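You operate a simulated robot arm through the tools that you are given. There is no shell and no other tool. Be economical: measure what you need, move in short steps, check, and stop when the job is done.

The job below is to be done with a simulated robot arm. You get a single attempt, and the scene is never put back.

## Task
Stand the waisted vase on the plate, add about 60 ml of water and sit the big bulb on top.
Fine: pour from the jug and put it back. Set down upright: waisted vase, small cream jug.
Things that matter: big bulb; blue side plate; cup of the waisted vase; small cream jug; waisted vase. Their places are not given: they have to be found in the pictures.

The check looks at the end state, three seconds after you hand in, the way a careful person would. Anything else that was tipped, shoved, dropped, spilled or broken makes it a failure.

## Robot
A 6-joint arm with a two-finger gripper, fixed in place. Base frame: the origin is at the foot of the arm, x ahead of it, y to its left, z up; the work surface is at about z = 0.86. Units: m, rad, N and s.
It reaches about 1.298 m from its shoulder. Its first joint turns from -2.601 to 2.601 rad. Payload 1.57 kg.
Tool frame: the origin (TCP) lies between the finger pads and is the grasp point; the fingertips stand 0.021 m ahead of it; z points along the fingers, y is the line along which they close. Largest opening 0.07 m; the body of the gripper starts 0.05 m behind the TCP.
Orientation is that of the tool frame in the base frame, as a unit quaternion [x, y, z, w]. With the fingers straight down and closing along the base's y, the tool's x points along the base's -x, its y along +y and its z along -z.

## Interface
- The arm moves only by the tool jog_arm. Its argument "steps" is a list of rows, each a list of 2 entries, a list of its own where there are three numbers: the shift along the base's x, y, z in m, then the turn, a rotation vector about the base's x, y, z in rad. In form: [[[tx, ty, tz], [wx, wy, wz]], ...]. A call has 1 to 8 rows; each row shifts and turns the commanded pose from where the row before left it. "fingers" is the finger opening in m, from 0 to 0.07, set as the call begins (left out, the last holds). Each row takes 0.2 s and may step no farther than 0.05 m and 0.15 rad from the row before; otherwise, or with a gripper value out of range, the whole call is refused. Where a pose cannot be reached the arm comes as near as it can. A force on the tool above 40 N (or 10 N above the force at the start of the call, whichever is more), or a blocked arm, ends the call early, and 0.2 s more pass. The fingers move at their own pace and stop on an object; they squeeze with about 29 N. The grip force told is the motor's: it shows also when the fingers shut on nothing. Time passes only in rows, and 0.2 s behind the last, so rows that do not move let the fingers close. The reply holds the time, the measured pose of the TCP, the force on the tool along the base axes, the opening and the grip force, in the units named above and with some noise, with the torque about the TCP (base axes, N m) and any sound that the robot's microphone picked up, and new pictures: "show" is both (left out), scene, wrist or none.
- Cameras (640 x 400 px; columns grow to the right, rows downward): "scene" is fixed at [0.218, 0.5003, 1.4626]; the picture's right is [0.84, 0.55, 0.00], its down [0.42, -0.63, -0.66] and it looks along [-0.36, 0.55, -0.76] (base axes); focal length 258 px, centre (320, 200). "wrist" rides on the gripper at [0.079, 0.004, -0.081] in the tool frame; the picture's right is [-0.05, 1.00, 0.00], its down [-0.67, -0.04, -0.74] and it looks along [-0.74, -0.04, 0.67] (tool axes); focal length 256 px, centre (320, 200).
- lift_body(by): slides the trunk up (or, below 0, down) by that many m; the arm rides with it, the base frame stays. It gives what a move gives, with no picture.
- measure_at(camera, pixels): for up to 12 pixels [column, row] of the newest picture of that camera ("zoom" is the newest enlarged one), the place [x, y, z] in the base frame of the surface seen there, good to about 0.002 m. It takes no simulated time.
- inspect(camera, box): a new picture of the part [left, top, right, bottom] of that camera's present view, enlarged. It takes no simulated time.
- finish_job(): hands the job in; it is judged then, once.

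Keep the steps short. Do not move on a guess: measure, check each grasp and each placing, and mend mistakes. In all there are 80 turns and 200 pictures (those below and enlarged ones count). Leave the gripper open and the arm clear of the work at the hand-in unless told otherwise, and finish with a single line.

The tools are called after "Request:" as name(argument=value, ...) on one line, values as JSON. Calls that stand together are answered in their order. jog_arm: Moves the arm, as the interface text tells. Its arguments: {"type":"object","properties":{"steps":{"type":"array","items":{"type":"array"}},"fingers":{"type":"number"},"show":{"type":"string","enum":["both","scene","wrist","none"]}},"required":["steps"]} The other tools are called the same way: lift_body (by) slides the trunk up or down; measure_at (camera, pixels) gives the place of the surface under pixels of a picture; inspect (camera, box) takes an enlarged picture of a part of a camera's view; finish_job () hands the job in.

At the start:

```text
time: 0.0
tool_pos: [-0.0804, 0.7372, 1.2258]
tool_rot: [0.0, 1.0, 0.0, 0.001]
ft_force: [0.6, 0.6, -0.8]
torque: [-0.02, -0.03, 0.01]
finger_gap: 0.07
grasp_force: 0.1
trunk travel left (down, up): [-0.908, 0.062]
```

scene: 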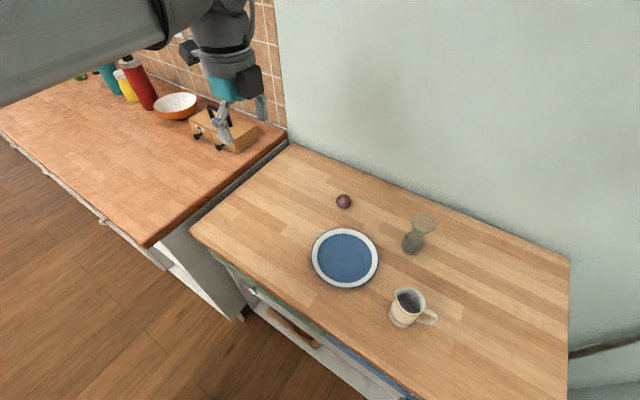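
wrist: 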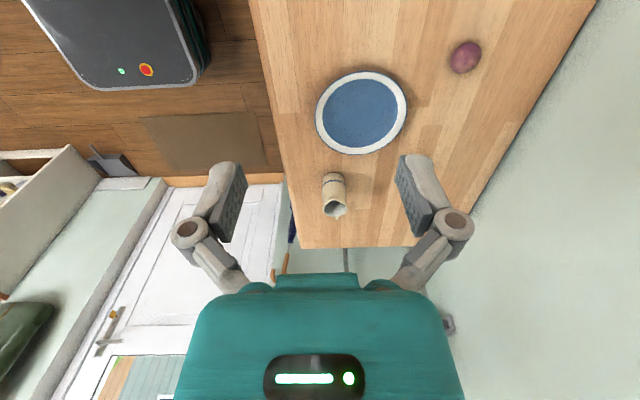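

I see the plate around (345,257), the bulb at (344,201), the vase at (418,235) and the jug at (407,307) in the scene picture. I'll enlarge the scene and measure these.

Request:
inspect(camera="scene", box=[290, 170, 470, 340])

Request:
measure_at(camera="scene", pixels=[[345, 257], [344, 201], [424, 222], [412, 245], [408, 295], [402, 315], [432, 318], [300, 220], [480, 330], [316, 262], [376, 254], [345, 287]])

```text
2.35 times, centred on (380, 255) of scene
```

zoom: 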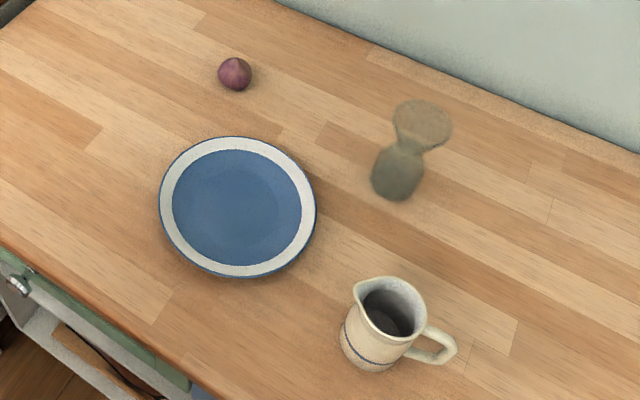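

```text
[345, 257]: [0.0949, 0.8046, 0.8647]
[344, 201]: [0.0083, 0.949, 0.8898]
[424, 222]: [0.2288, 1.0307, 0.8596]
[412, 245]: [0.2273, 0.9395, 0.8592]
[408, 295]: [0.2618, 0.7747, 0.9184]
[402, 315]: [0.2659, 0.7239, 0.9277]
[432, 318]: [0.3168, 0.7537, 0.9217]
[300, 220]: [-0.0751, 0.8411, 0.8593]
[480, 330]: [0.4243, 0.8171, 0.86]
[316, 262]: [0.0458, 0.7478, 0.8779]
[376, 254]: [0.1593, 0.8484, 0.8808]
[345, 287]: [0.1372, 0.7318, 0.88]
```

I'll enlarge the jug and the vase to get their sizes.

Request:
inspect(camera="scene", box=[380, 280, 444, 330])

Request:
measure_at(camera="zoom", pixels=[[320, 200], [200, 100], [260, 60], [380, 110], [250, 300], [480, 300], [300, 150], [180, 250], [440, 250], [350, 60], [300, 350], [520, 350]])

Request:
inspect(camera="scene", box=[386, 205, 450, 260])

```text
8.00 times, centred on (412, 305) of scene
```

zoom: 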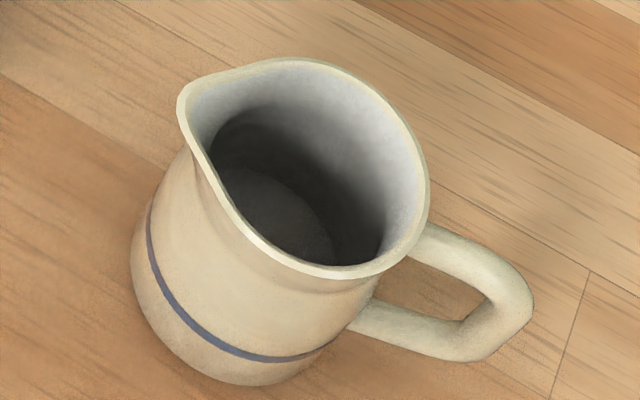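

```text
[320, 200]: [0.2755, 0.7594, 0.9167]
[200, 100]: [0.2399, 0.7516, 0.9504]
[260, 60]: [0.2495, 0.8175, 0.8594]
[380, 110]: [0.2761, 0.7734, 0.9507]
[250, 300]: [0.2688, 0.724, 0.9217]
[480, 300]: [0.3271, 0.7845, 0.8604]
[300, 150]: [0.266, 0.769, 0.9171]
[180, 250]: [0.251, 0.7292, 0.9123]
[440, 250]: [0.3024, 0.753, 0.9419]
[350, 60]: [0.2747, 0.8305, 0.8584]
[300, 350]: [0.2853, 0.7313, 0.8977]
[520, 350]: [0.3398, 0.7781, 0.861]
```

```text
7.27 times, centred on (418, 232) of scene
```

zoom: 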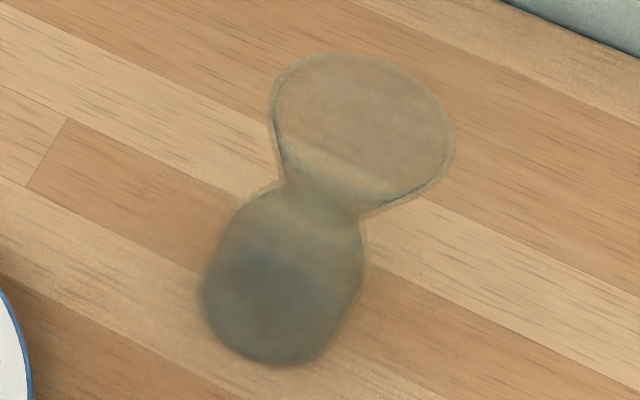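

Jug: rim at z≈0.951, water surface at ≈0.917. The vase is transparent, so I'll move the wrist camera to look at it from the −x side, staying well above the table, and measure jug rim points meanwhile.

Request:
jog_arm(steps=[[[0.01, 0.04, -0.026], [0, 0, 0]], [[0.01, 0.04, -0.026], [0, 0, 0]], [[0.01, 0.04, -0.026], [0, 0, 0]], [[0, 0.04, -0.026], [0, 0, 0]], [[0, 0.04, -0.026], [0, 0, 0]]], show="both")

Request:
inspect(camera="scene", box=[380, 280, 444, 330])

Request:
measure_at(camera="zoom", pixels=[[184, 103], [235, 70], [300, 61], [370, 92], [410, 140], [425, 195], [410, 240], [340, 272], [270, 255], [215, 190], [500, 270], [500, 335]])

```text
time: 1.2
tool_pos: [-0.0498, 0.9388, 1.2272]
tool_rot: [0.0, 1.0, 0.0, 0.0]
ft_force: [-0.2, -0.8, 0.5]
torque: [-0.02, 0.0, -0.02]
finger_gap: 0.0699
grasp_force: 0.0
out of reach, approached as far as the arm can: row 1, 2, 3, 4, 5
trunk travel left (down, up): [-0.908, 0.062]
```

scene: 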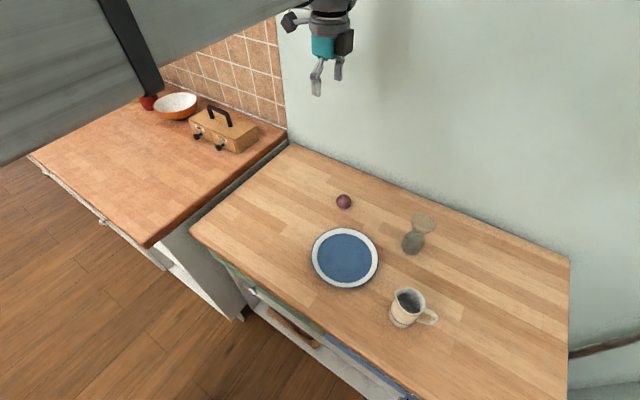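
wrist: 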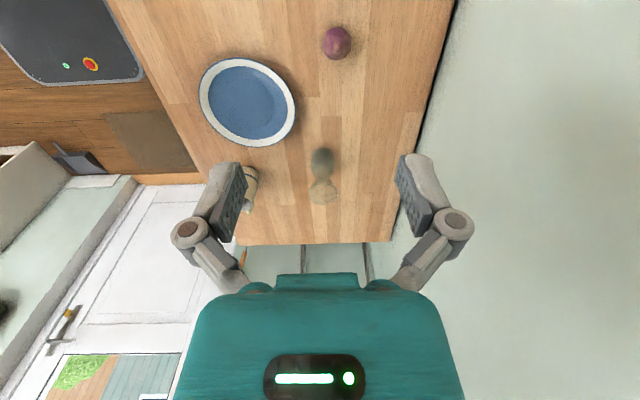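

```text
8.00 times, centred on (412, 305) of scene
```

zoom: 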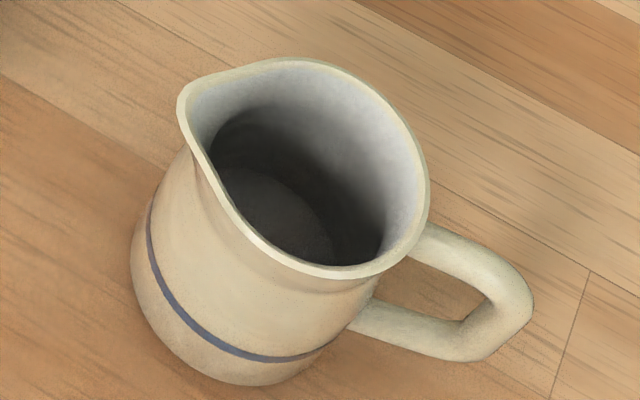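

```text
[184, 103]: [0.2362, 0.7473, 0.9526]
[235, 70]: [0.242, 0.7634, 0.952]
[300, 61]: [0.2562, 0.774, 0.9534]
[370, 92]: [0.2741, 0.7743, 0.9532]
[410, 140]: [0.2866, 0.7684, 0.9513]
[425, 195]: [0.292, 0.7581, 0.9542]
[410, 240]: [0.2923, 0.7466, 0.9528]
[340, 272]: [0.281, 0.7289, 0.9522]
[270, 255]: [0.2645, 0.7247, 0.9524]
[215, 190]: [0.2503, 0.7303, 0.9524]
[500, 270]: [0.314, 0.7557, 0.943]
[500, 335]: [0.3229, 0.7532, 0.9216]
```

The arm cannot go lower at this trunk height. Jug rim: centre ≈(0.267,0.750), diameter ≈0.05, handle towards +x, spout towards −x. I'll lower the trunk by 0.12 m; the gripper at z 1.227 then stays above everything.

Request:
lift_body(by=-0.12)

Request:
jog_arm(steps=[[[0, 0, 0], [0, 0, 0]]])

```text
time: 2.7
tool_pos: [-0.0493, 0.9368, 1.1071]
tool_rot: [0.0, 1.0, 0.0, -0.001]
ft_force: [-0.3, -1.1, 0.6]
torque: [-0.02, -0.02, 0.03]
finger_gap: 0.0701
grasp_force: 0.0
trunk travel left (down, up): [-0.788, 0.182]
```

```text
time: 3.1
tool_pos: [-0.0503, 0.9363, 1.1077]
tool_rot: [0.0, 1.0, 0.0, 0.0]
ft_force: [-0.2, -0.7, 0.3]
torque: [0.01, 0.03, 0.01]
finger_gap: 0.07
grasp_force: 0.1
trunk travel left (down, up): [-0.788, 0.182]
```

scene: 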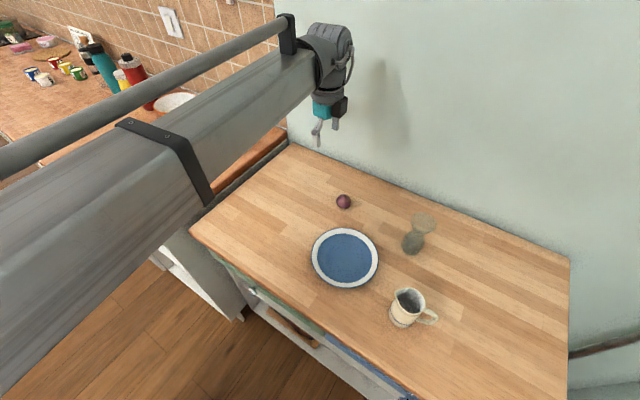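
wrist: 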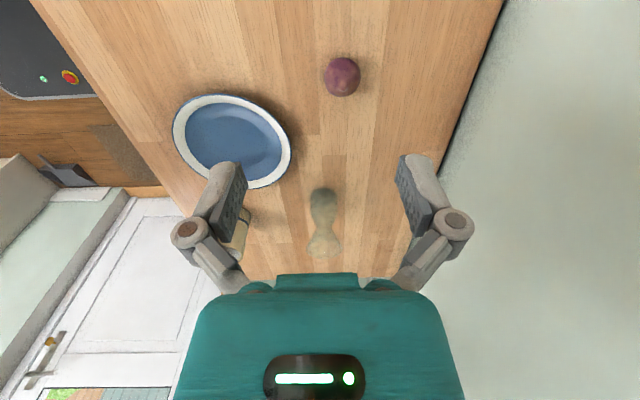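

The vase is visible at (323,220) in the wrist view. I'll enlarge it, along with the bulb and jug.

Request:
inspect(camera="wrist", box=[275, 175, 371, 265])

Request:
measure_at(camera="wrist", pixels=[[342, 77], [342, 60], [330, 77], [358, 77], [342, 93], [232, 140], [323, 184], [325, 210]])

```text
4.44 times, centred on (323, 220) of wrist
```

zoom: 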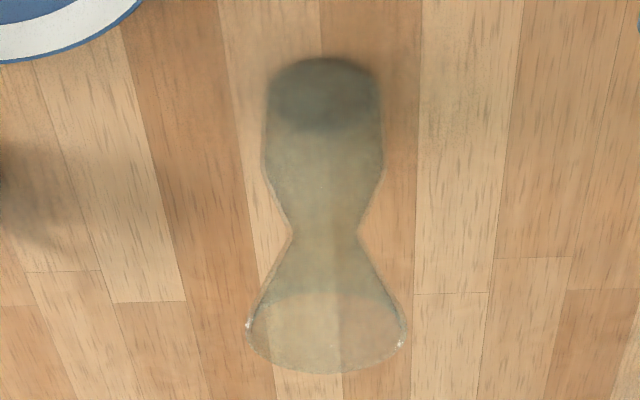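

```text
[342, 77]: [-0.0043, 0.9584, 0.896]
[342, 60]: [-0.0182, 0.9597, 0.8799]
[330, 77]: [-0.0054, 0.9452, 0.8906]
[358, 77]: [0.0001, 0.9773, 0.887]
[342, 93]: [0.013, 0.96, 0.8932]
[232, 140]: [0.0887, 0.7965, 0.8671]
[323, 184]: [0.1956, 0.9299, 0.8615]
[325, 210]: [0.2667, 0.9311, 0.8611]
```

Computed from both views: vase axis ≈(0.228, 0.930), rim z≈0.975 with diameter ≈0.057, waist at z≈0.93. It fits between the fingers from above. I'll move to above it at z≈1.07.

Request:
jog_arm(steps=[[[0.046, -0.001, 0], [0, 0, 0]], [[0.046, -0.001, 0], [0, 0, 0]], [[0.046, -0.001, 0], [0, 0, 0]], [[0.046, -0.001, 0], [0, 0, 0]], [[0.046, -0.001, 0], [0, 0, 0]], [[0.048, -0.001, 0], [0, 0, 0]], [[0, 0, -0.035], [0, 0, 0]]])

```text
time: 4.7
tool_pos: [0.2294, 0.9305, 1.107]
tool_rot: [0.0, 1.0, 0.0, 0.001]
ft_force: [0.1, -0.2, -1.1]
torque: [-0.02, 0.01, -0.01]
finger_gap: 0.07
grasp_force: 0.2
out of reach, approached as far as the arm can: row 7
trunk travel left (down, up): [-0.788, 0.182]
```

scene: 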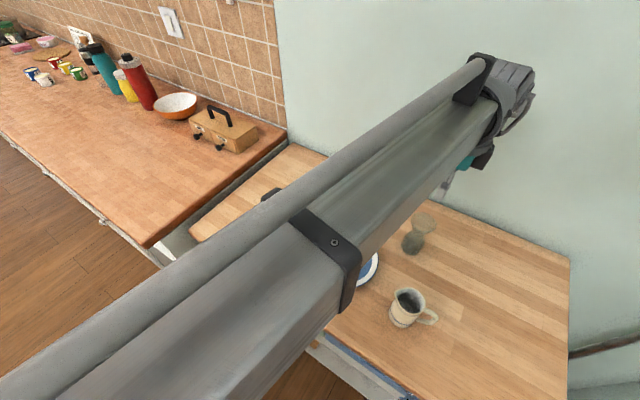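
wrist: 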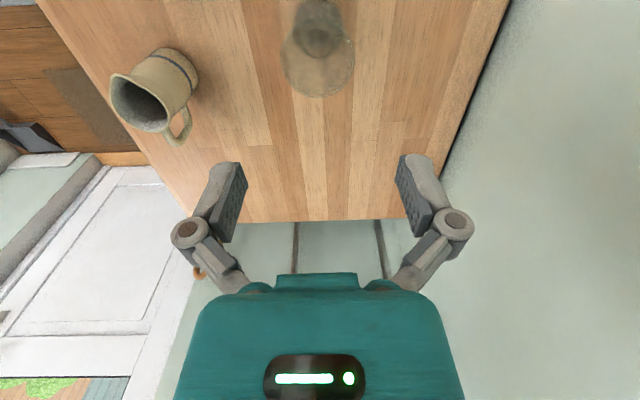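

Straight-down height is governed by the trunk. From this picture the rim centre (318,62) computes to (0.226,0.929) — aligned. I'll lower the trunk 0.10 so the fingertips stop just above the rim, then look.

Request:
lift_body(by=-0.1)

Request:
jog_arm(steps=[[[-0.002, -0.001, 0], [0, 0, 0]]])

```text
time: 6.0
tool_pos: [0.2291, 0.9297, 1.0059]
tool_rot: [0.0, 1.0, 0.0, 0.001]
ft_force: [0.4, -1.3, 0.1]
torque: [0.02, 0.02, -0.01]
finger_gap: 0.0698
grasp_force: 0.1
trunk travel left (down, up): [-0.688, 0.282]
```

```text
time: 6.4
tool_pos: [0.2273, 0.9305, 1.0065]
tool_rot: [0.0, 1.0, 0.0, 0.0]
ft_force: [0.0, 0.1, -0.3]
torque: [-0.01, 0.01, -0.03]
finger_gap: 0.07
grasp_force: 0.1
trunk travel left (down, up): [-0.688, 0.282]
```

scene: 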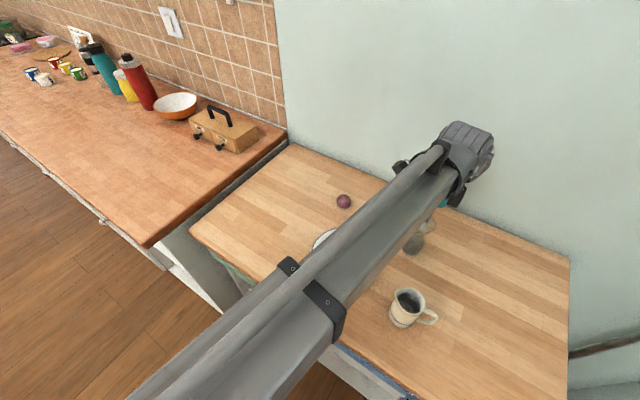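
wrist: 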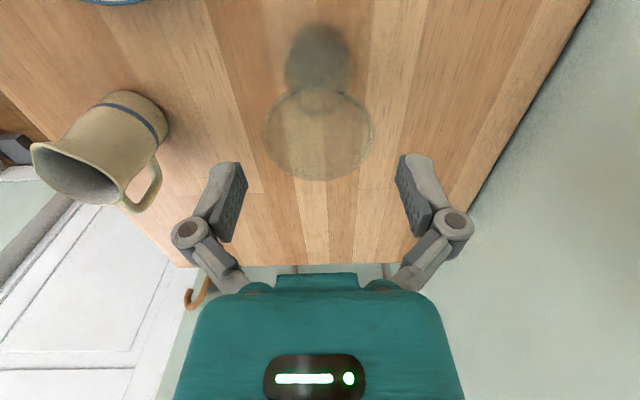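

Rim is centred between the fingers (263–374, centre 318), computed diameter 0.057. Lower 0.047 to bring the pads around the rim, then close.

Request:
lift_body(by=-0.047)

Request:
jog_arm(steps=[[[-0.001, 0, 0], [0, 0, 0]], [[0, 0, 0], [0, 0, 0]], [[0, 0, 0], [0, 0, 0]]], fingers=0.05, show="wrist")

```text
time: 7.3
tool_pos: [0.2266, 0.9299, 0.9609]
tool_rot: [0.0, 1.0, 0.0, 0.001]
ft_force: [0.4, 0.2, 0.1]
torque: [-0.01, -0.01, 0.0]
finger_gap: 0.0698
grasp_force: 0.1
trunk travel left (down, up): [-0.641, 0.329]
```

```text
time: 8.1
tool_pos: [0.2257, 0.9311, 0.9602]
tool_rot: [0.0, 1.0, 0.0, 0.0]
ft_force: [0.4, -0.5, 3.1]
torque: [0.08, -0.08, -0.04]
finger_gap: 0.0627
grasp_force: 29.2
trunk travel left (down, up): [-0.641, 0.329]
```

wrist: 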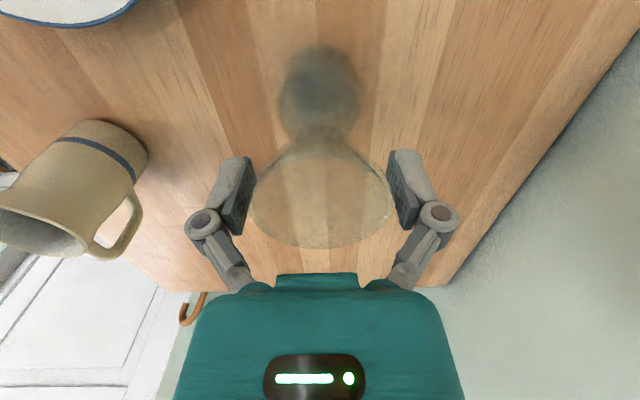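

The fingers stopped at 0.0627 with 29 N: rim is held. Lift 0.06 and check.

Request:
lift_body(by=0.06)

Request:
jog_arm(steps=[[[0, 0, 0], [0, 0, 0]]])

```text
time: 9.1
tool_pos: [0.2253, 0.9296, 1.0193]
tool_rot: [0.0, 1.0, 0.0, -0.001]
ft_force: [0.7, 0.7, -0.8]
torque: [-0.02, 0.0, 0.04]
finger_gap: 0.0502
grasp_force: 0.0
trunk travel left (down, up): [-0.701, 0.269]
```

```text
time: 9.5
tool_pos: [0.2257, 0.9288, 1.0197]
tool_rot: [0.0, 1.0, 0.001, 0.0]
ft_force: [-0.3, 0.3, -0.4]
torque: [0.0, -0.01, 0.02]
finger_gap: 0.05
grasp_force: 0.1
trunk travel left (down, up): [-0.701, 0.269]
```

scene: 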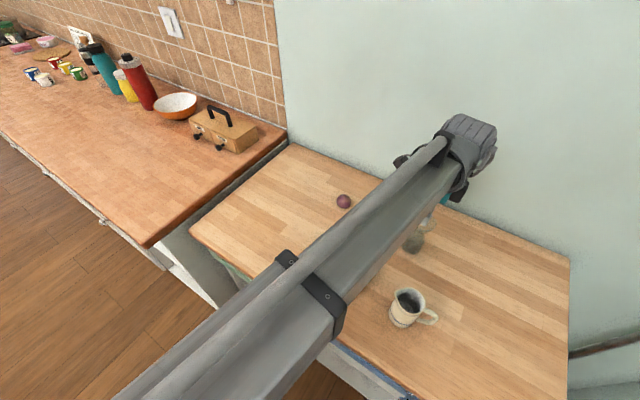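
wrist: 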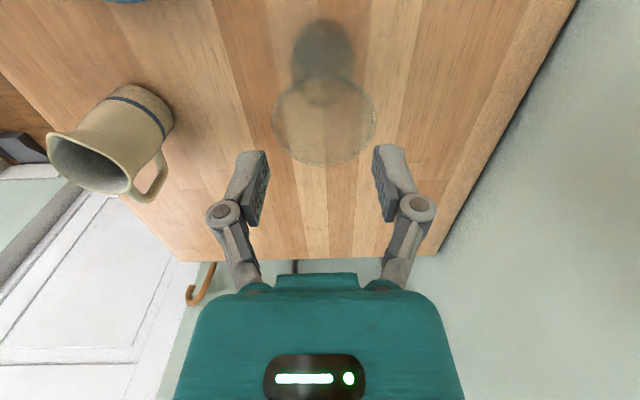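

The vase slid out of the grip and still stands upright in place. The rim was probably too high on the pads. Best axis estimate is (0.227,0.931). I'll retry with the rim at the pad centre (TCP z≈0.972) and full closing force: open first, then lower.

Request:
jog_arm(steps=[[[0.001, 0.001, 0], [0, 0, 0]], [[0, 0, 0], [0, 0, 0]]], fingers=0.07, show="none")

Request:
lift_body(by=-0.048)

Request:
jog_arm(steps=[[[0, 0, 0], [0, 0, 0]], [[0, 0, 0], [0, 0, 0]], [[0, 0, 0], [0, 0, 0]], [[0, 0, 0], [0, 0, 0]]], fingers=0.0, show="wrist")

```text
time: 10.1
tool_pos: [0.2278, 0.9318, 1.0193]
tool_rot: [0.0, 1.0, 0.0, 0.0]
ft_force: [0.4, -0.2, 0.7]
torque: [0.02, -0.02, 0.01]
finger_gap: 0.07
grasp_force: 0.1
trunk travel left (down, up): [-0.701, 0.269]
```

```text
time: 11.0
tool_pos: [0.2275, 0.9307, 0.9725]
tool_rot: [0.0, 1.0, 0.0, 0.0]
ft_force: [0.3, -1.6, 0.2]
torque: [0.01, 0.02, 0.01]
finger_gap: 0.0696
grasp_force: 0.1
trunk travel left (down, up): [-0.653, 0.317]
```

```text
time: 12.0
tool_pos: [0.2278, 0.9297, 0.9724]
tool_rot: [0.0, 1.0, 0.0, 0.0]
ft_force: [0.7, -0.9, 5.5]
torque: [0.03, -0.1, -0.02]
finger_gap: 0.0543
grasp_force: 28.9
trunk travel left (down, up): [-0.653, 0.317]
```

wrist: 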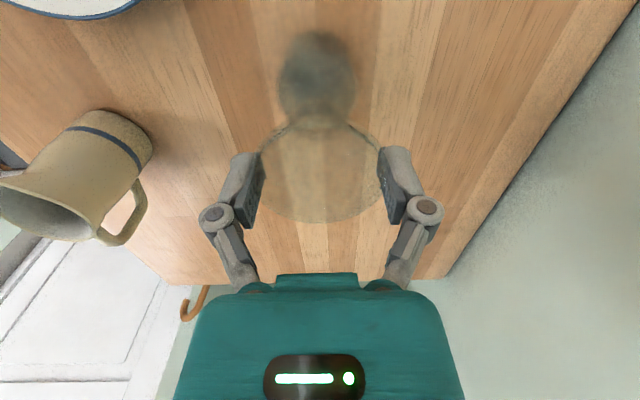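

Gap now 0.054, with 5.5 N pushing the gripper upward: the tips seem to sit on the shoulder of the rim, i.e. rim is lower than I thought. I'll look closely before moving.

Request:
inspect(camera="wrist", box=[200, 100, 440, 250])

Request:
measure_at(camera="wrist", pixels=[[245, 155], [258, 160], [250, 190], [245, 220], [395, 155], [385, 165], [388, 200]])

Request:
inspect(camera="scene", box=[386, 180, 470, 260])

```text
2.67 times, centred on (320, 175) of wrist
```

zoom: 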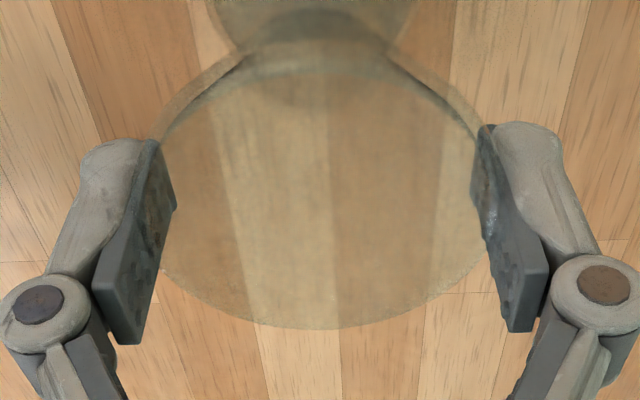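

```text
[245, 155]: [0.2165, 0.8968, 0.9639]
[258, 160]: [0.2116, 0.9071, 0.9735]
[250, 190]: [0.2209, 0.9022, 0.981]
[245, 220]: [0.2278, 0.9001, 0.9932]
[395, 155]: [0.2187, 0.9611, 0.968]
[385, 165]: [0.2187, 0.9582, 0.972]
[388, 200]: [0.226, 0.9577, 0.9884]
```

```text
5.00 times, centred on (428, 220) of scene
```

zoom: 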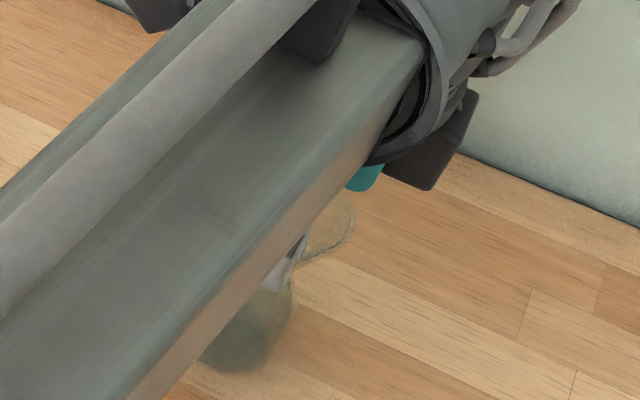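

Gripped; I'll test with a tiny lift of 0.012 and look at whether the base leaves the table.

Request:
lift_body(by=0.012)

Request:
inspect(camera="wrist", box=[200, 10, 440, 250])

```text
time: 12.6
tool_pos: [0.2267, 0.9309, 0.9846]
tool_rot: [0.0, 1.0, 0.0, 0.0]
ft_force: [-0.2, 0.5, -1.5]
torque: [-0.01, 0.03, -0.03]
finger_gap: 0.0546
grasp_force: 29.0
trunk travel left (down, up): [-0.665, 0.305]
```

```text
1.67 times, centred on (320, 130) of wrist
```

zoom: 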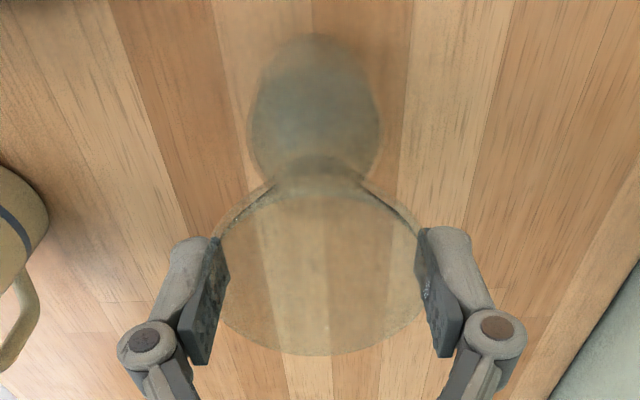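

The rim kept its place between the fingers, gap unchanged, and the force shows ≈1.5 N of weight: the vase is held now. Lift another 0.06.

Request:
lift_body(by=0.06)

Request:
jog_arm(steps=[[[0, 0, 0], [0, 0, 0]]])

```text
time: 13.6
tool_pos: [0.2269, 0.9315, 1.0435]
tool_rot: [-0.001, 1.0, 0.0, 0.0]
ft_force: [-0.5, 1.0, -1.3]
torque: [0.0, -0.05, 0.01]
finger_gap: 0.0543
grasp_force: 28.9
trunk travel left (down, up): [-0.725, 0.245]
```

```text
time: 14.0
tool_pos: [0.2284, 0.9312, 1.0438]
tool_rot: [0.0, 1.0, 0.0, 0.0]
ft_force: [0.4, -0.9, -1.6]
torque: [-0.01, -0.01, -0.01]
finger_gap: 0.0545
grasp_force: 28.9
trunk travel left (down, up): [-0.725, 0.245]
```

scene: 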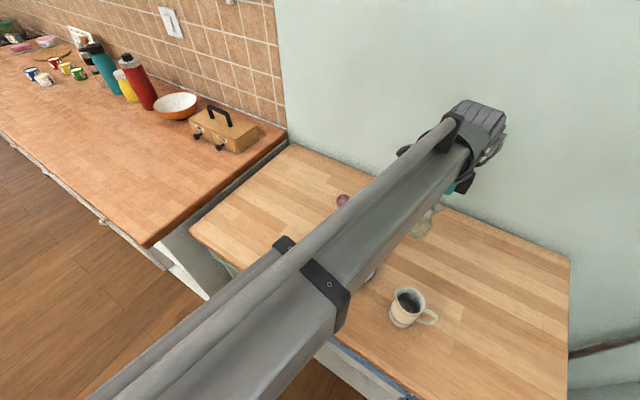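
wrist: 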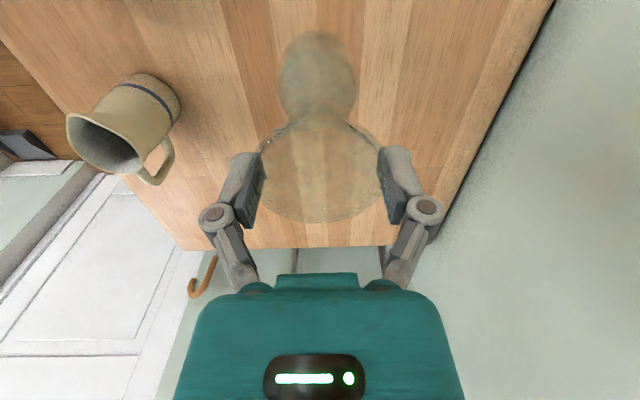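

Vase hangs steady with base at z≈0.931. Plate centre ≈(0.098,0.802). Move there in 4 level steps, clear of jug and plate rim.

Request:
jog_arm(steps=[[[-0.0323, -0.0323, 0], [0, 0, 0]], [[-0.0323, -0.0323, 0], [0, 0, 0]], [[-0.0323, -0.0323, 0], [0, 0, 0]], [[-0.0323, -0.0323, 0], [0, 0, 0]], [[0, 0, 0], [0, 0, 0]]])

```text
time: 15.2
tool_pos: [0.0972, 0.8019, 1.0439]
tool_rot: [0.0, 1.0, 0.001, -0.001]
ft_force: [-0.1, 0.4, -1.8]
torque: [0.0, -0.01, -0.01]
finger_gap: 0.0546
grasp_force: 28.9
trunk travel left (down, up): [-0.725, 0.245]
```

scene: 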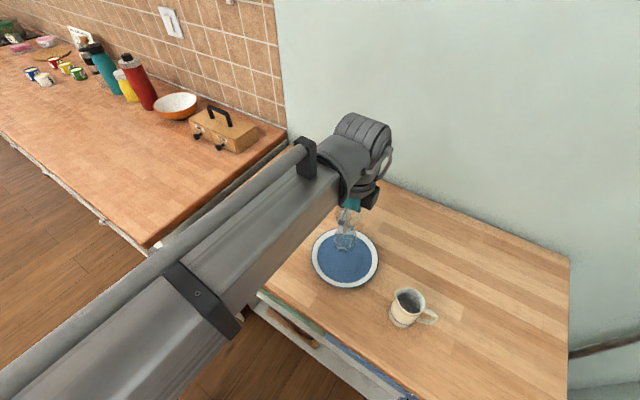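
wrist: 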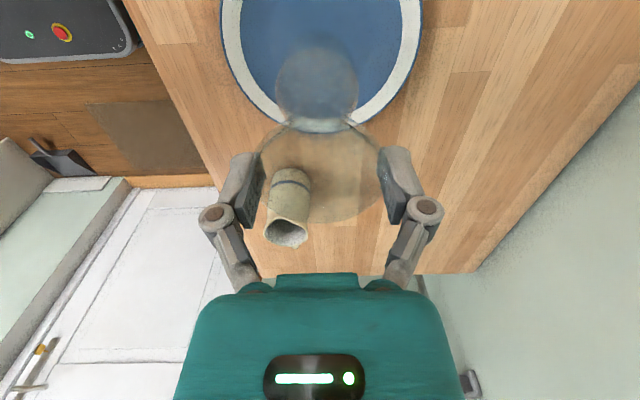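

Vase is over the plate; the plate looks centred laterally (220–423). I'll measure rim points to check the centre in x.

Request:
measure_at(camera="wrist", pixels=[[226, 40], [416, 40], [262, 112], [385, 108], [232, 10], [410, 10], [370, 60], [265, 40]])

Request:
measure_at(camera="scene", pixels=[[318, 245], [316, 268], [330, 284], [350, 287], [370, 277], [376, 262], [372, 242], [345, 270]])

```text
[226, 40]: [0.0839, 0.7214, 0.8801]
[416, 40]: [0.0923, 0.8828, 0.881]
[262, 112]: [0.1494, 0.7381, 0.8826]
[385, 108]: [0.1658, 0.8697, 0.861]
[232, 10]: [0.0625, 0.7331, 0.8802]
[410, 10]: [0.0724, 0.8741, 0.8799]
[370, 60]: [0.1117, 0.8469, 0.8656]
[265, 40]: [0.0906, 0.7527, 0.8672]
```

```text
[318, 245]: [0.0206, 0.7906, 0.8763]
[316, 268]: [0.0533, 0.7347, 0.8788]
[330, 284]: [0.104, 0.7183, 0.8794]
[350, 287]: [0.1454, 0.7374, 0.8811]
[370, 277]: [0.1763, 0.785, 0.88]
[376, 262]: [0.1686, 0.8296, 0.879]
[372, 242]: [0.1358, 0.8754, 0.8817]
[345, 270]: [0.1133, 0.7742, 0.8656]
```

Plate centre (0.098,0.802) confirmed, plate surface z≈0.8655. The base should touch after lowering ≈0.066; lower 0.063, then 0.004 and check force.

Request:
lift_body(by=-0.063)

Request:
lift_body(by=-0.003)

Request:
inspect(camera="wrist", box=[200, 0, 440, 250])

```text
time: 16.2
tool_pos: [0.0959, 0.8021, 0.9812]
tool_rot: [0.0, 1.0, 0.0, 0.0]
ft_force: [-0.5, -0.9, -0.8]
torque: [0.02, -0.04, 0.0]
finger_gap: 0.0541
grasp_force: 29.1
trunk travel left (down, up): [-0.662, 0.308]
```

```text
time: 16.8
tool_pos: [0.0979, 0.8007, 0.9776]
tool_rot: [0.0, 1.0, 0.0, 0.0]
ft_force: [-0.2, 0.7, 7.0]
torque: [0.22, -0.09, -0.01]
finger_gap: 0.0542
grasp_force: 28.9
trunk travel left (down, up): [-0.659, 0.311]
```

```text
1.60 times, centred on (320, 125) of wrist
```

zoom: 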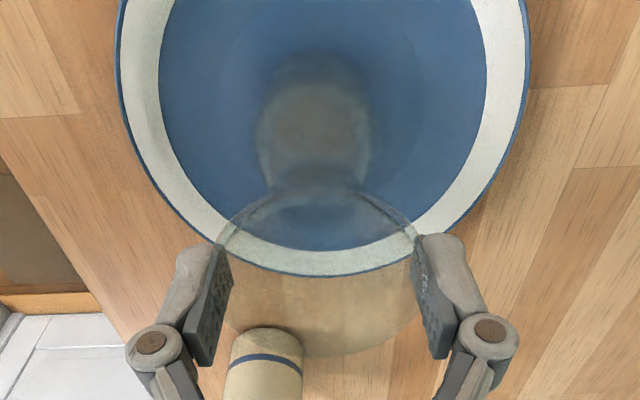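

Force turned to +7 N: the vase stands on the plate. Open the fingers and watch.

Request:
jog_arm(steps=[[[0, 0, 0], [0, 0, 0]], [[0, 0, 0], [0, 0, 0]], [[0, 0, 0], [0, 0, 0]]], fingers=0.07, show="wrist")

Request:
lift_body(by=0.13)

Request:
jog_arm(steps=[[[0, 0, 0], [0, 0, 0]]])

```text
time: 17.6
tool_pos: [0.0974, 0.8018, 0.9779]
tool_rot: [0.0, 1.0, 0.0, 0.0]
ft_force: [0.7, 0.7, 1.6]
torque: [0.0, -0.02, 0.0]
finger_gap: 0.0702
grasp_force: 0.0
trunk travel left (down, up): [-0.659, 0.311]
```

wrist: 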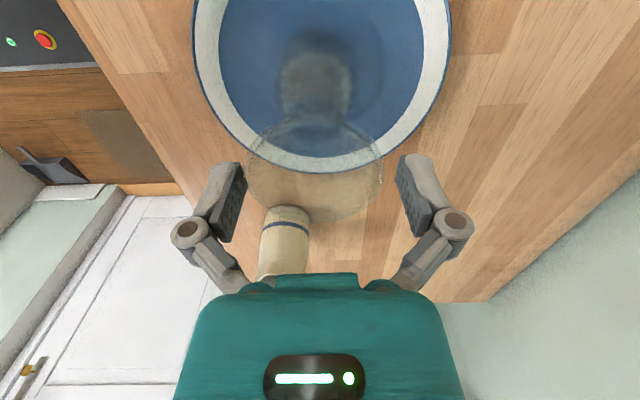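

```text
time: 19.1
tool_pos: [0.097, 0.8012, 1.1084]
tool_rot: [0.0, 1.0, 0.0, 0.001]
ft_force: [0.3, -0.1, -0.1]
torque: [0.02, 0.0, 0.01]
finger_gap: 0.07
grasp_force: 0.0
trunk travel left (down, up): [-0.789, 0.181]
```

```text
time: 19.5
tool_pos: [0.0969, 0.8015, 1.1073]
tool_rot: [0.0, 1.0, 0.0, 0.001]
ft_force: [-0.4, -0.1, 0.1]
torque: [0.02, 0.0, -0.01]
finger_gap: 0.07
grasp_force: 0.1
trunk travel left (down, up): [-0.789, 0.181]
```

scene: 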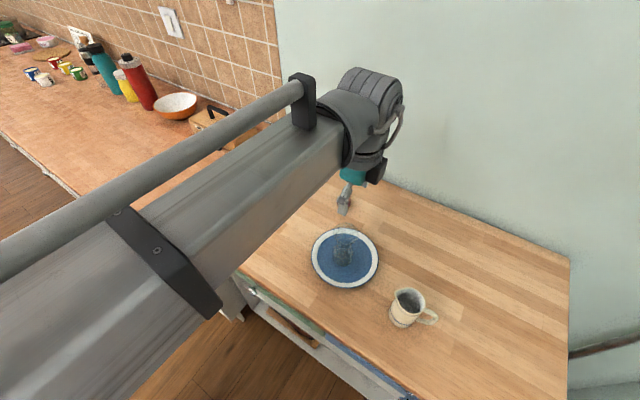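
wrist: 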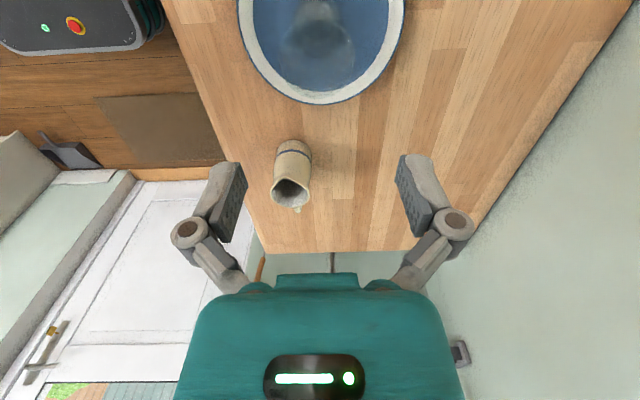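

The vase stands centred on the plate. Next the jug: move over it and lean the gripper ≈25° back towards the handle (+0.44 rad about y), testing reach at safe height.

Request:
jog_arm(steps=[[[0.0425, -0.0125, 0], [0, 0.11, 0]], [[0.0425, -0.0125, 0], [0, 0.11, 0]], [[0.0425, -0.0125, 0], [0, 0.11, 0]], [[0.0425, -0.0125, 0], [0, 0.11, 0]], [[0, 0, 0], [0, 0, 0]]])

```text
time: 20.7
tool_pos: [0.2674, 0.7493, 1.1265]
tool_rot: [0.0, 0.976, 0.0, -0.219]
ft_force: [0.6, 1.2, -0.4]
torque: [-0.01, 0.04, -0.02]
finger_gap: 0.0699
grasp_force: 0.1
out of reach, approached as far as the arm can: row 2, 3, 4
trunk travel left (down, up): [-0.789, 0.181]
```

scene: 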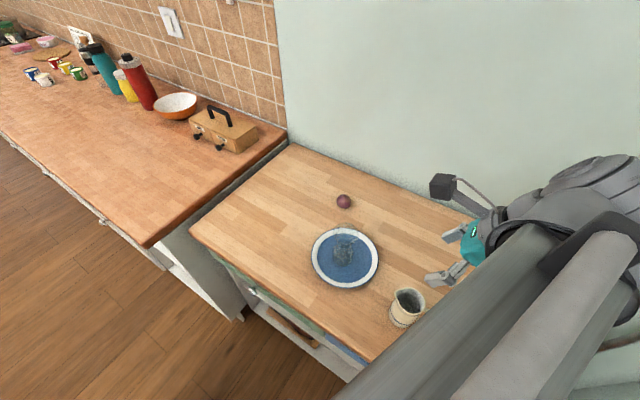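
wrist: 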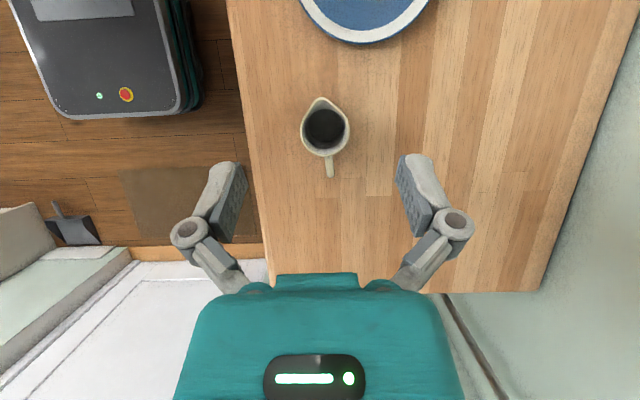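

The lean works (≈25°). Jug at (325,130) lies between the fingers. Lower 0.12 and look again before the rest.

Request:
lift_body(by=-0.12)

Request:
jog_arm(steps=[[[0, 0, 0], [0, 0, 0]]])

Request:
measure_at(camera="wrist", pixels=[[320, 120], [320, 160], [290, 130], [350, 130], [330, 190], [332, 215], [285, 115], [352, 115], [320, 75]])

```text
time: 22.2
tool_pos: [0.2668, 0.7485, 1.0054]
tool_rot: [0.0, 0.976, 0.0, -0.218]
ft_force: [0.3, -0.9, -0.3]
torque: [-0.02, -0.03, -0.02]
finger_gap: 0.0699
grasp_force: 0.0
trunk travel left (down, up): [-0.669, 0.301]
```

```text
time: 22.6
tool_pos: [0.2664, 0.7505, 1.0052]
tool_rot: [0.0, 0.976, 0.0, -0.218]
ft_force: [-0.5, -0.5, 0.1]
torque: [0.03, 0.02, 0.0]
finger_gap: 0.0703
grasp_force: 0.1
trunk travel left (down, up): [-0.669, 0.301]
```

scene: 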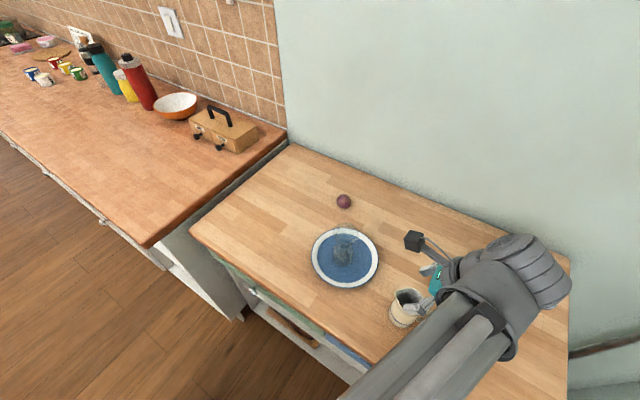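
wrist: 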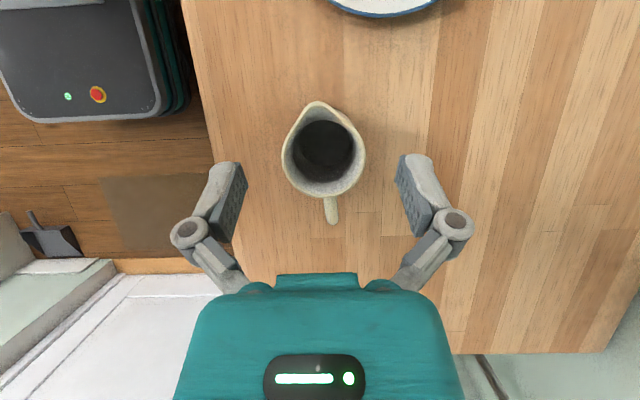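

```text
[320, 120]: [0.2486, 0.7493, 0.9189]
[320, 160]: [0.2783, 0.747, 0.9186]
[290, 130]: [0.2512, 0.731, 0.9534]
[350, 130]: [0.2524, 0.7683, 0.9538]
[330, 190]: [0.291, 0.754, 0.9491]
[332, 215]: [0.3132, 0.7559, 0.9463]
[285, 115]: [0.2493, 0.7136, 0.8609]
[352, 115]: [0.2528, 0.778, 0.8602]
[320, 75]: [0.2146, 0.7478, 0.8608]
```

Jug is centred between the fingers (rim 281–367; handle between them too). Lower 0.06, look, then continue.

Request:
lift_body(by=-0.06)

Request:
jog_arm(steps=[[[0.001, 0.0, 0], [0, 0, 0]]])

```text
time: 23.6
tool_pos: [0.2673, 0.7505, 0.9459]
tool_rot: [0.0, 0.976, 0.001, -0.218]
ft_force: [0.1, -0.9, 0.4]
torque: [0.03, 0.01, 0.03]
finger_gap: 0.0695
grasp_force: 0.0
trunk travel left (down, up): [-0.609, 0.361]
```

```text
time: 24.0
tool_pos: [0.2686, 0.7494, 0.9455]
tool_rot: [0.0, 0.976, 0.0, -0.218]
ft_force: [-1.5, -0.9, -0.3]
torque: [0.02, -0.01, 0.02]
finger_gap: 0.07
grasp_force: 0.1
trunk travel left (down, up): [-0.609, 0.361]
```

scene: 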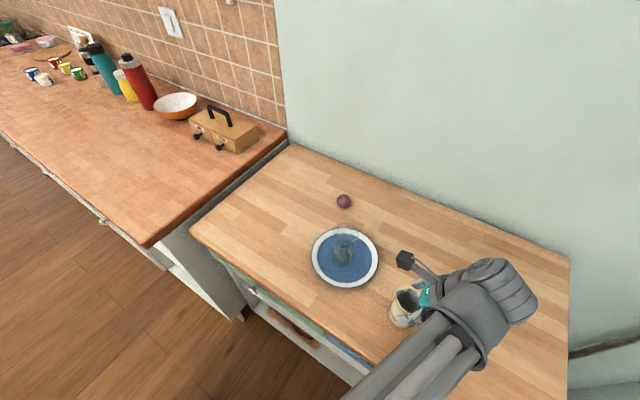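
wrist: 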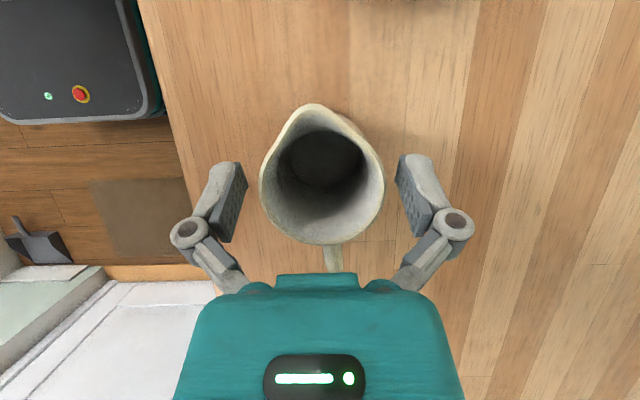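

Good alignment. Lower 0.025 so the pads embrace the body, then close.

Request:
lift_body(by=-0.025)

Request:
jog_arm(steps=[[[0, 0.001, 0], [0, 0, 0]], [[0, 0, 0], [0, 0, 0]], [[0, 0, 0], [0, 0, 0]], [[0, 0, 0], [0, 0, 0]]], fingers=0.0)

```text
time: 24.8
tool_pos: [0.2682, 0.75, 0.9212]
tool_rot: [0.0, 0.976, 0.0, -0.218]
ft_force: [0.3, 0.7, -0.1]
torque: [-0.02, -0.03, 0.04]
finger_gap: 0.0703
grasp_force: 0.0
trunk travel left (down, up): [-0.584, 0.386]
```

```text
time: 25.8
tool_pos: [0.2674, 0.7522, 0.9207]
tool_rot: [0.0, 0.976, 0.001, -0.218]
ft_force: [0.1, 1.6, 5.1]
torque: [0.28, 0.05, -0.02]
finger_gap: 0.057
grasp_force: 29.3
trunk travel left (down, up): [-0.584, 0.386]
```

scene: 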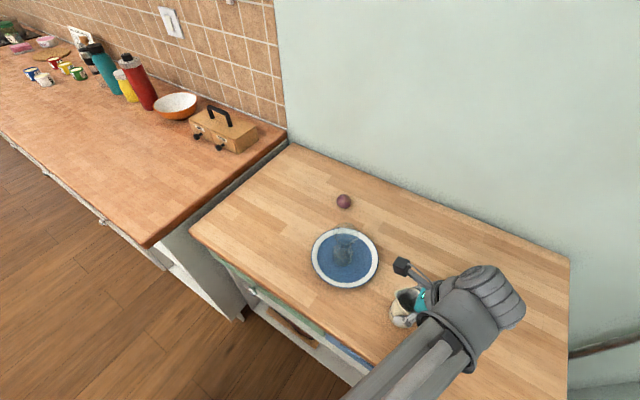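
wrist: 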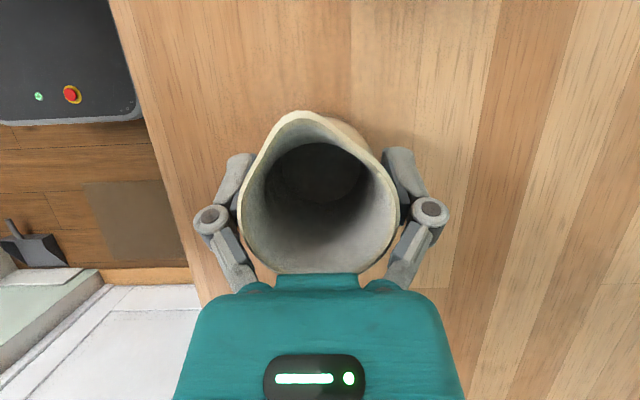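

Body held at 0.057 with 29 N (TCP z 0.921 with the jug standing). Lift 0.02 and check weight and grip.

Request:
lift_body(by=0.02)

Request:
jog_arm(steps=[[[0, 0, 0], [0, 0, 0]], [[0, 0, 0], [0, 0, 0]]])

```text
time: 26.4
tool_pos: [0.2679, 0.7515, 0.9408]
tool_rot: [0.0, 0.976, 0.0, -0.219]
ft_force: [0.4, -0.4, -2.1]
torque: [-0.03, 0.03, -0.01]
finger_gap: 0.0552
grasp_force: 28.8
trunk travel left (down, up): [-0.604, 0.366]
```

```text
time: 27.0
tool_pos: [0.2684, 0.7513, 0.941]
tool_rot: [0.0, 0.976, 0.0, -0.218]
ft_force: [-0.1, 0.0, -2.9]
torque: [-0.01, 0.03, 0.01]
finger_gap: 0.0551
grasp_force: 28.9
trunk travel left (down, up): [-0.604, 0.366]
```

scene: 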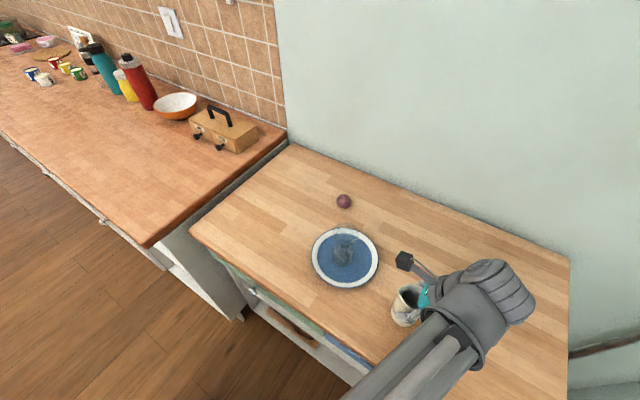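
wrist: 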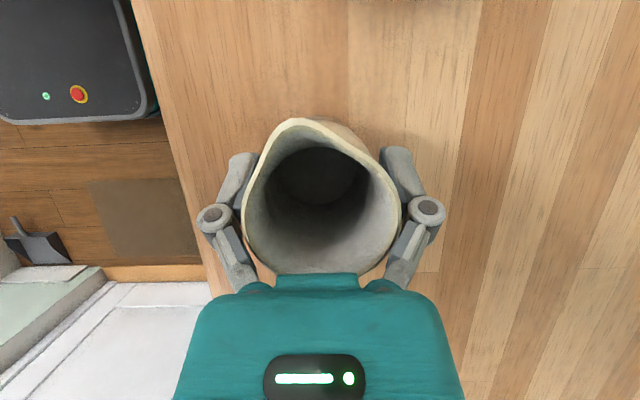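

Held (≈2.7 N, gap steady 0.055 after settling slightly). I'll raise by the arm by 0.09, then move so the jug stands beside the vase: TCP to (0.150,0.806,1.03).

Request:
jog_arm(steps=[[[0, 0, 0.02], [0, 0, 0]], [[0, 0, 0.025], [0, 0, 0]], [[0, 0, 0.025], [0, 0, 0]], [[0, 0, 0.02], [0, 0, 0]], [[-0.015, 0.007, 0], [0, 0, 0]], [[-0.02, 0.01, 0], [0, 0, 0]], [[-0.02, 0.01, 0], [0, 0, 0]], [[-0.015, 0.008, 0], [0, 0, 0]]])

```text
time: 28.8
tool_pos: [0.1993, 0.7866, 0.9401]
tool_rot: [0.0, 0.976, 0.0, -0.219]
ft_force: [0.0, -0.3, -2.6]
torque: [0.02, -0.01, 0.01]
finger_gap: 0.0552
grasp_force: 29.8
out of reach, approached as far as the arm can: row 1, 2, 3, 4
trunk travel left (down, up): [-0.604, 0.366]
```

scene: 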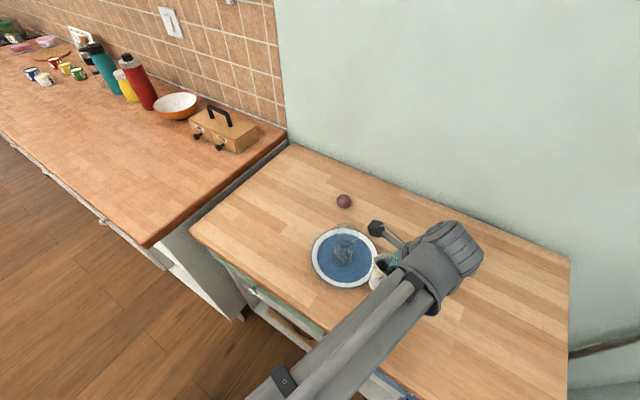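
wrist: 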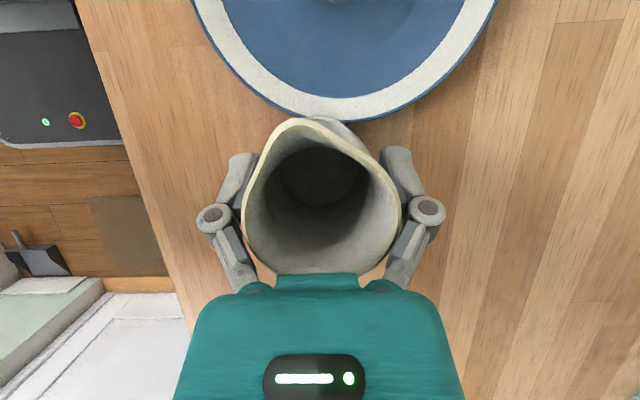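

The arm moves only in a plane; height comes only from the trunk. The jug is still low beside the plate, so raise the trunk straight up 0.12 right now, then check.

Request:
lift_body(by=0.12)

Request:
jog_arm(steps=[[[0, 0, 0], [0, 0, 0]]])

Request:
inspect(camera="scene", box=[280, 190, 440, 300])

```text
time: 30.3
tool_pos: [0.1988, 0.7859, 1.0607]
tool_rot: [0.0, 0.976, 0.0, -0.218]
ft_force: [-0.6, -0.5, -3.8]
torque: [-0.03, 0.04, 0.0]
finger_gap: 0.0553
grasp_force: 29.3
trunk travel left (down, up): [-0.724, 0.246]
```

```text
time: 30.7
tool_pos: [0.1982, 0.7864, 1.0607]
tool_rot: [0.0, 0.976, 0.0, -0.218]
ft_force: [0.7, 0.1, -2.1]
torque: [0.01, 0.01, 0.03]
finger_gap: 0.0549
grasp_force: 28.7
trunk travel left (down, up): [-0.724, 0.246]
```

scene: 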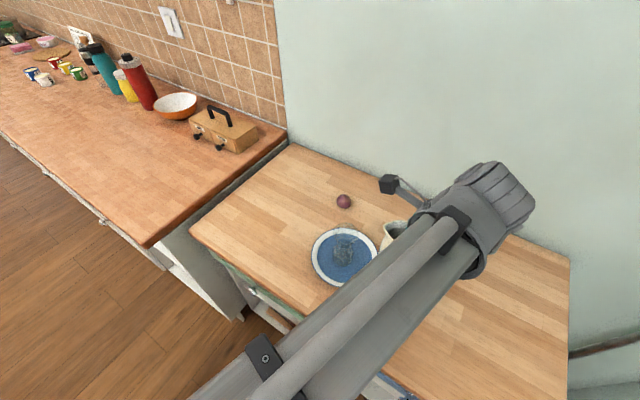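
wrist: 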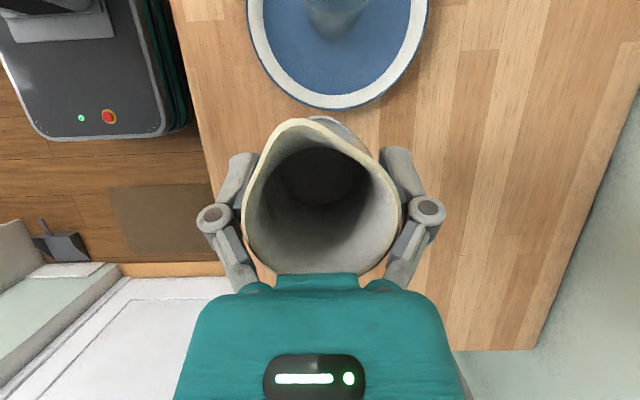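

```text
3.64 times, centred on (360, 245) of scene
```

zoom: 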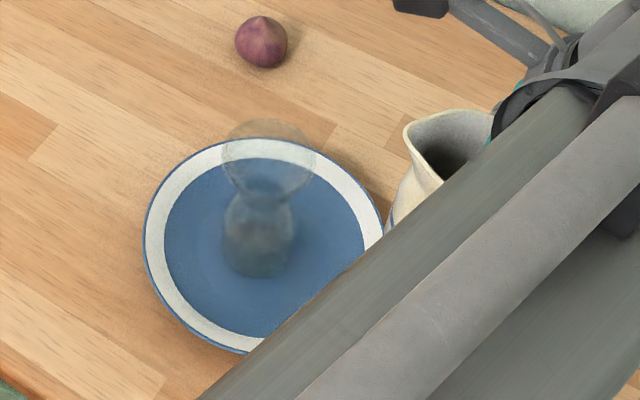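

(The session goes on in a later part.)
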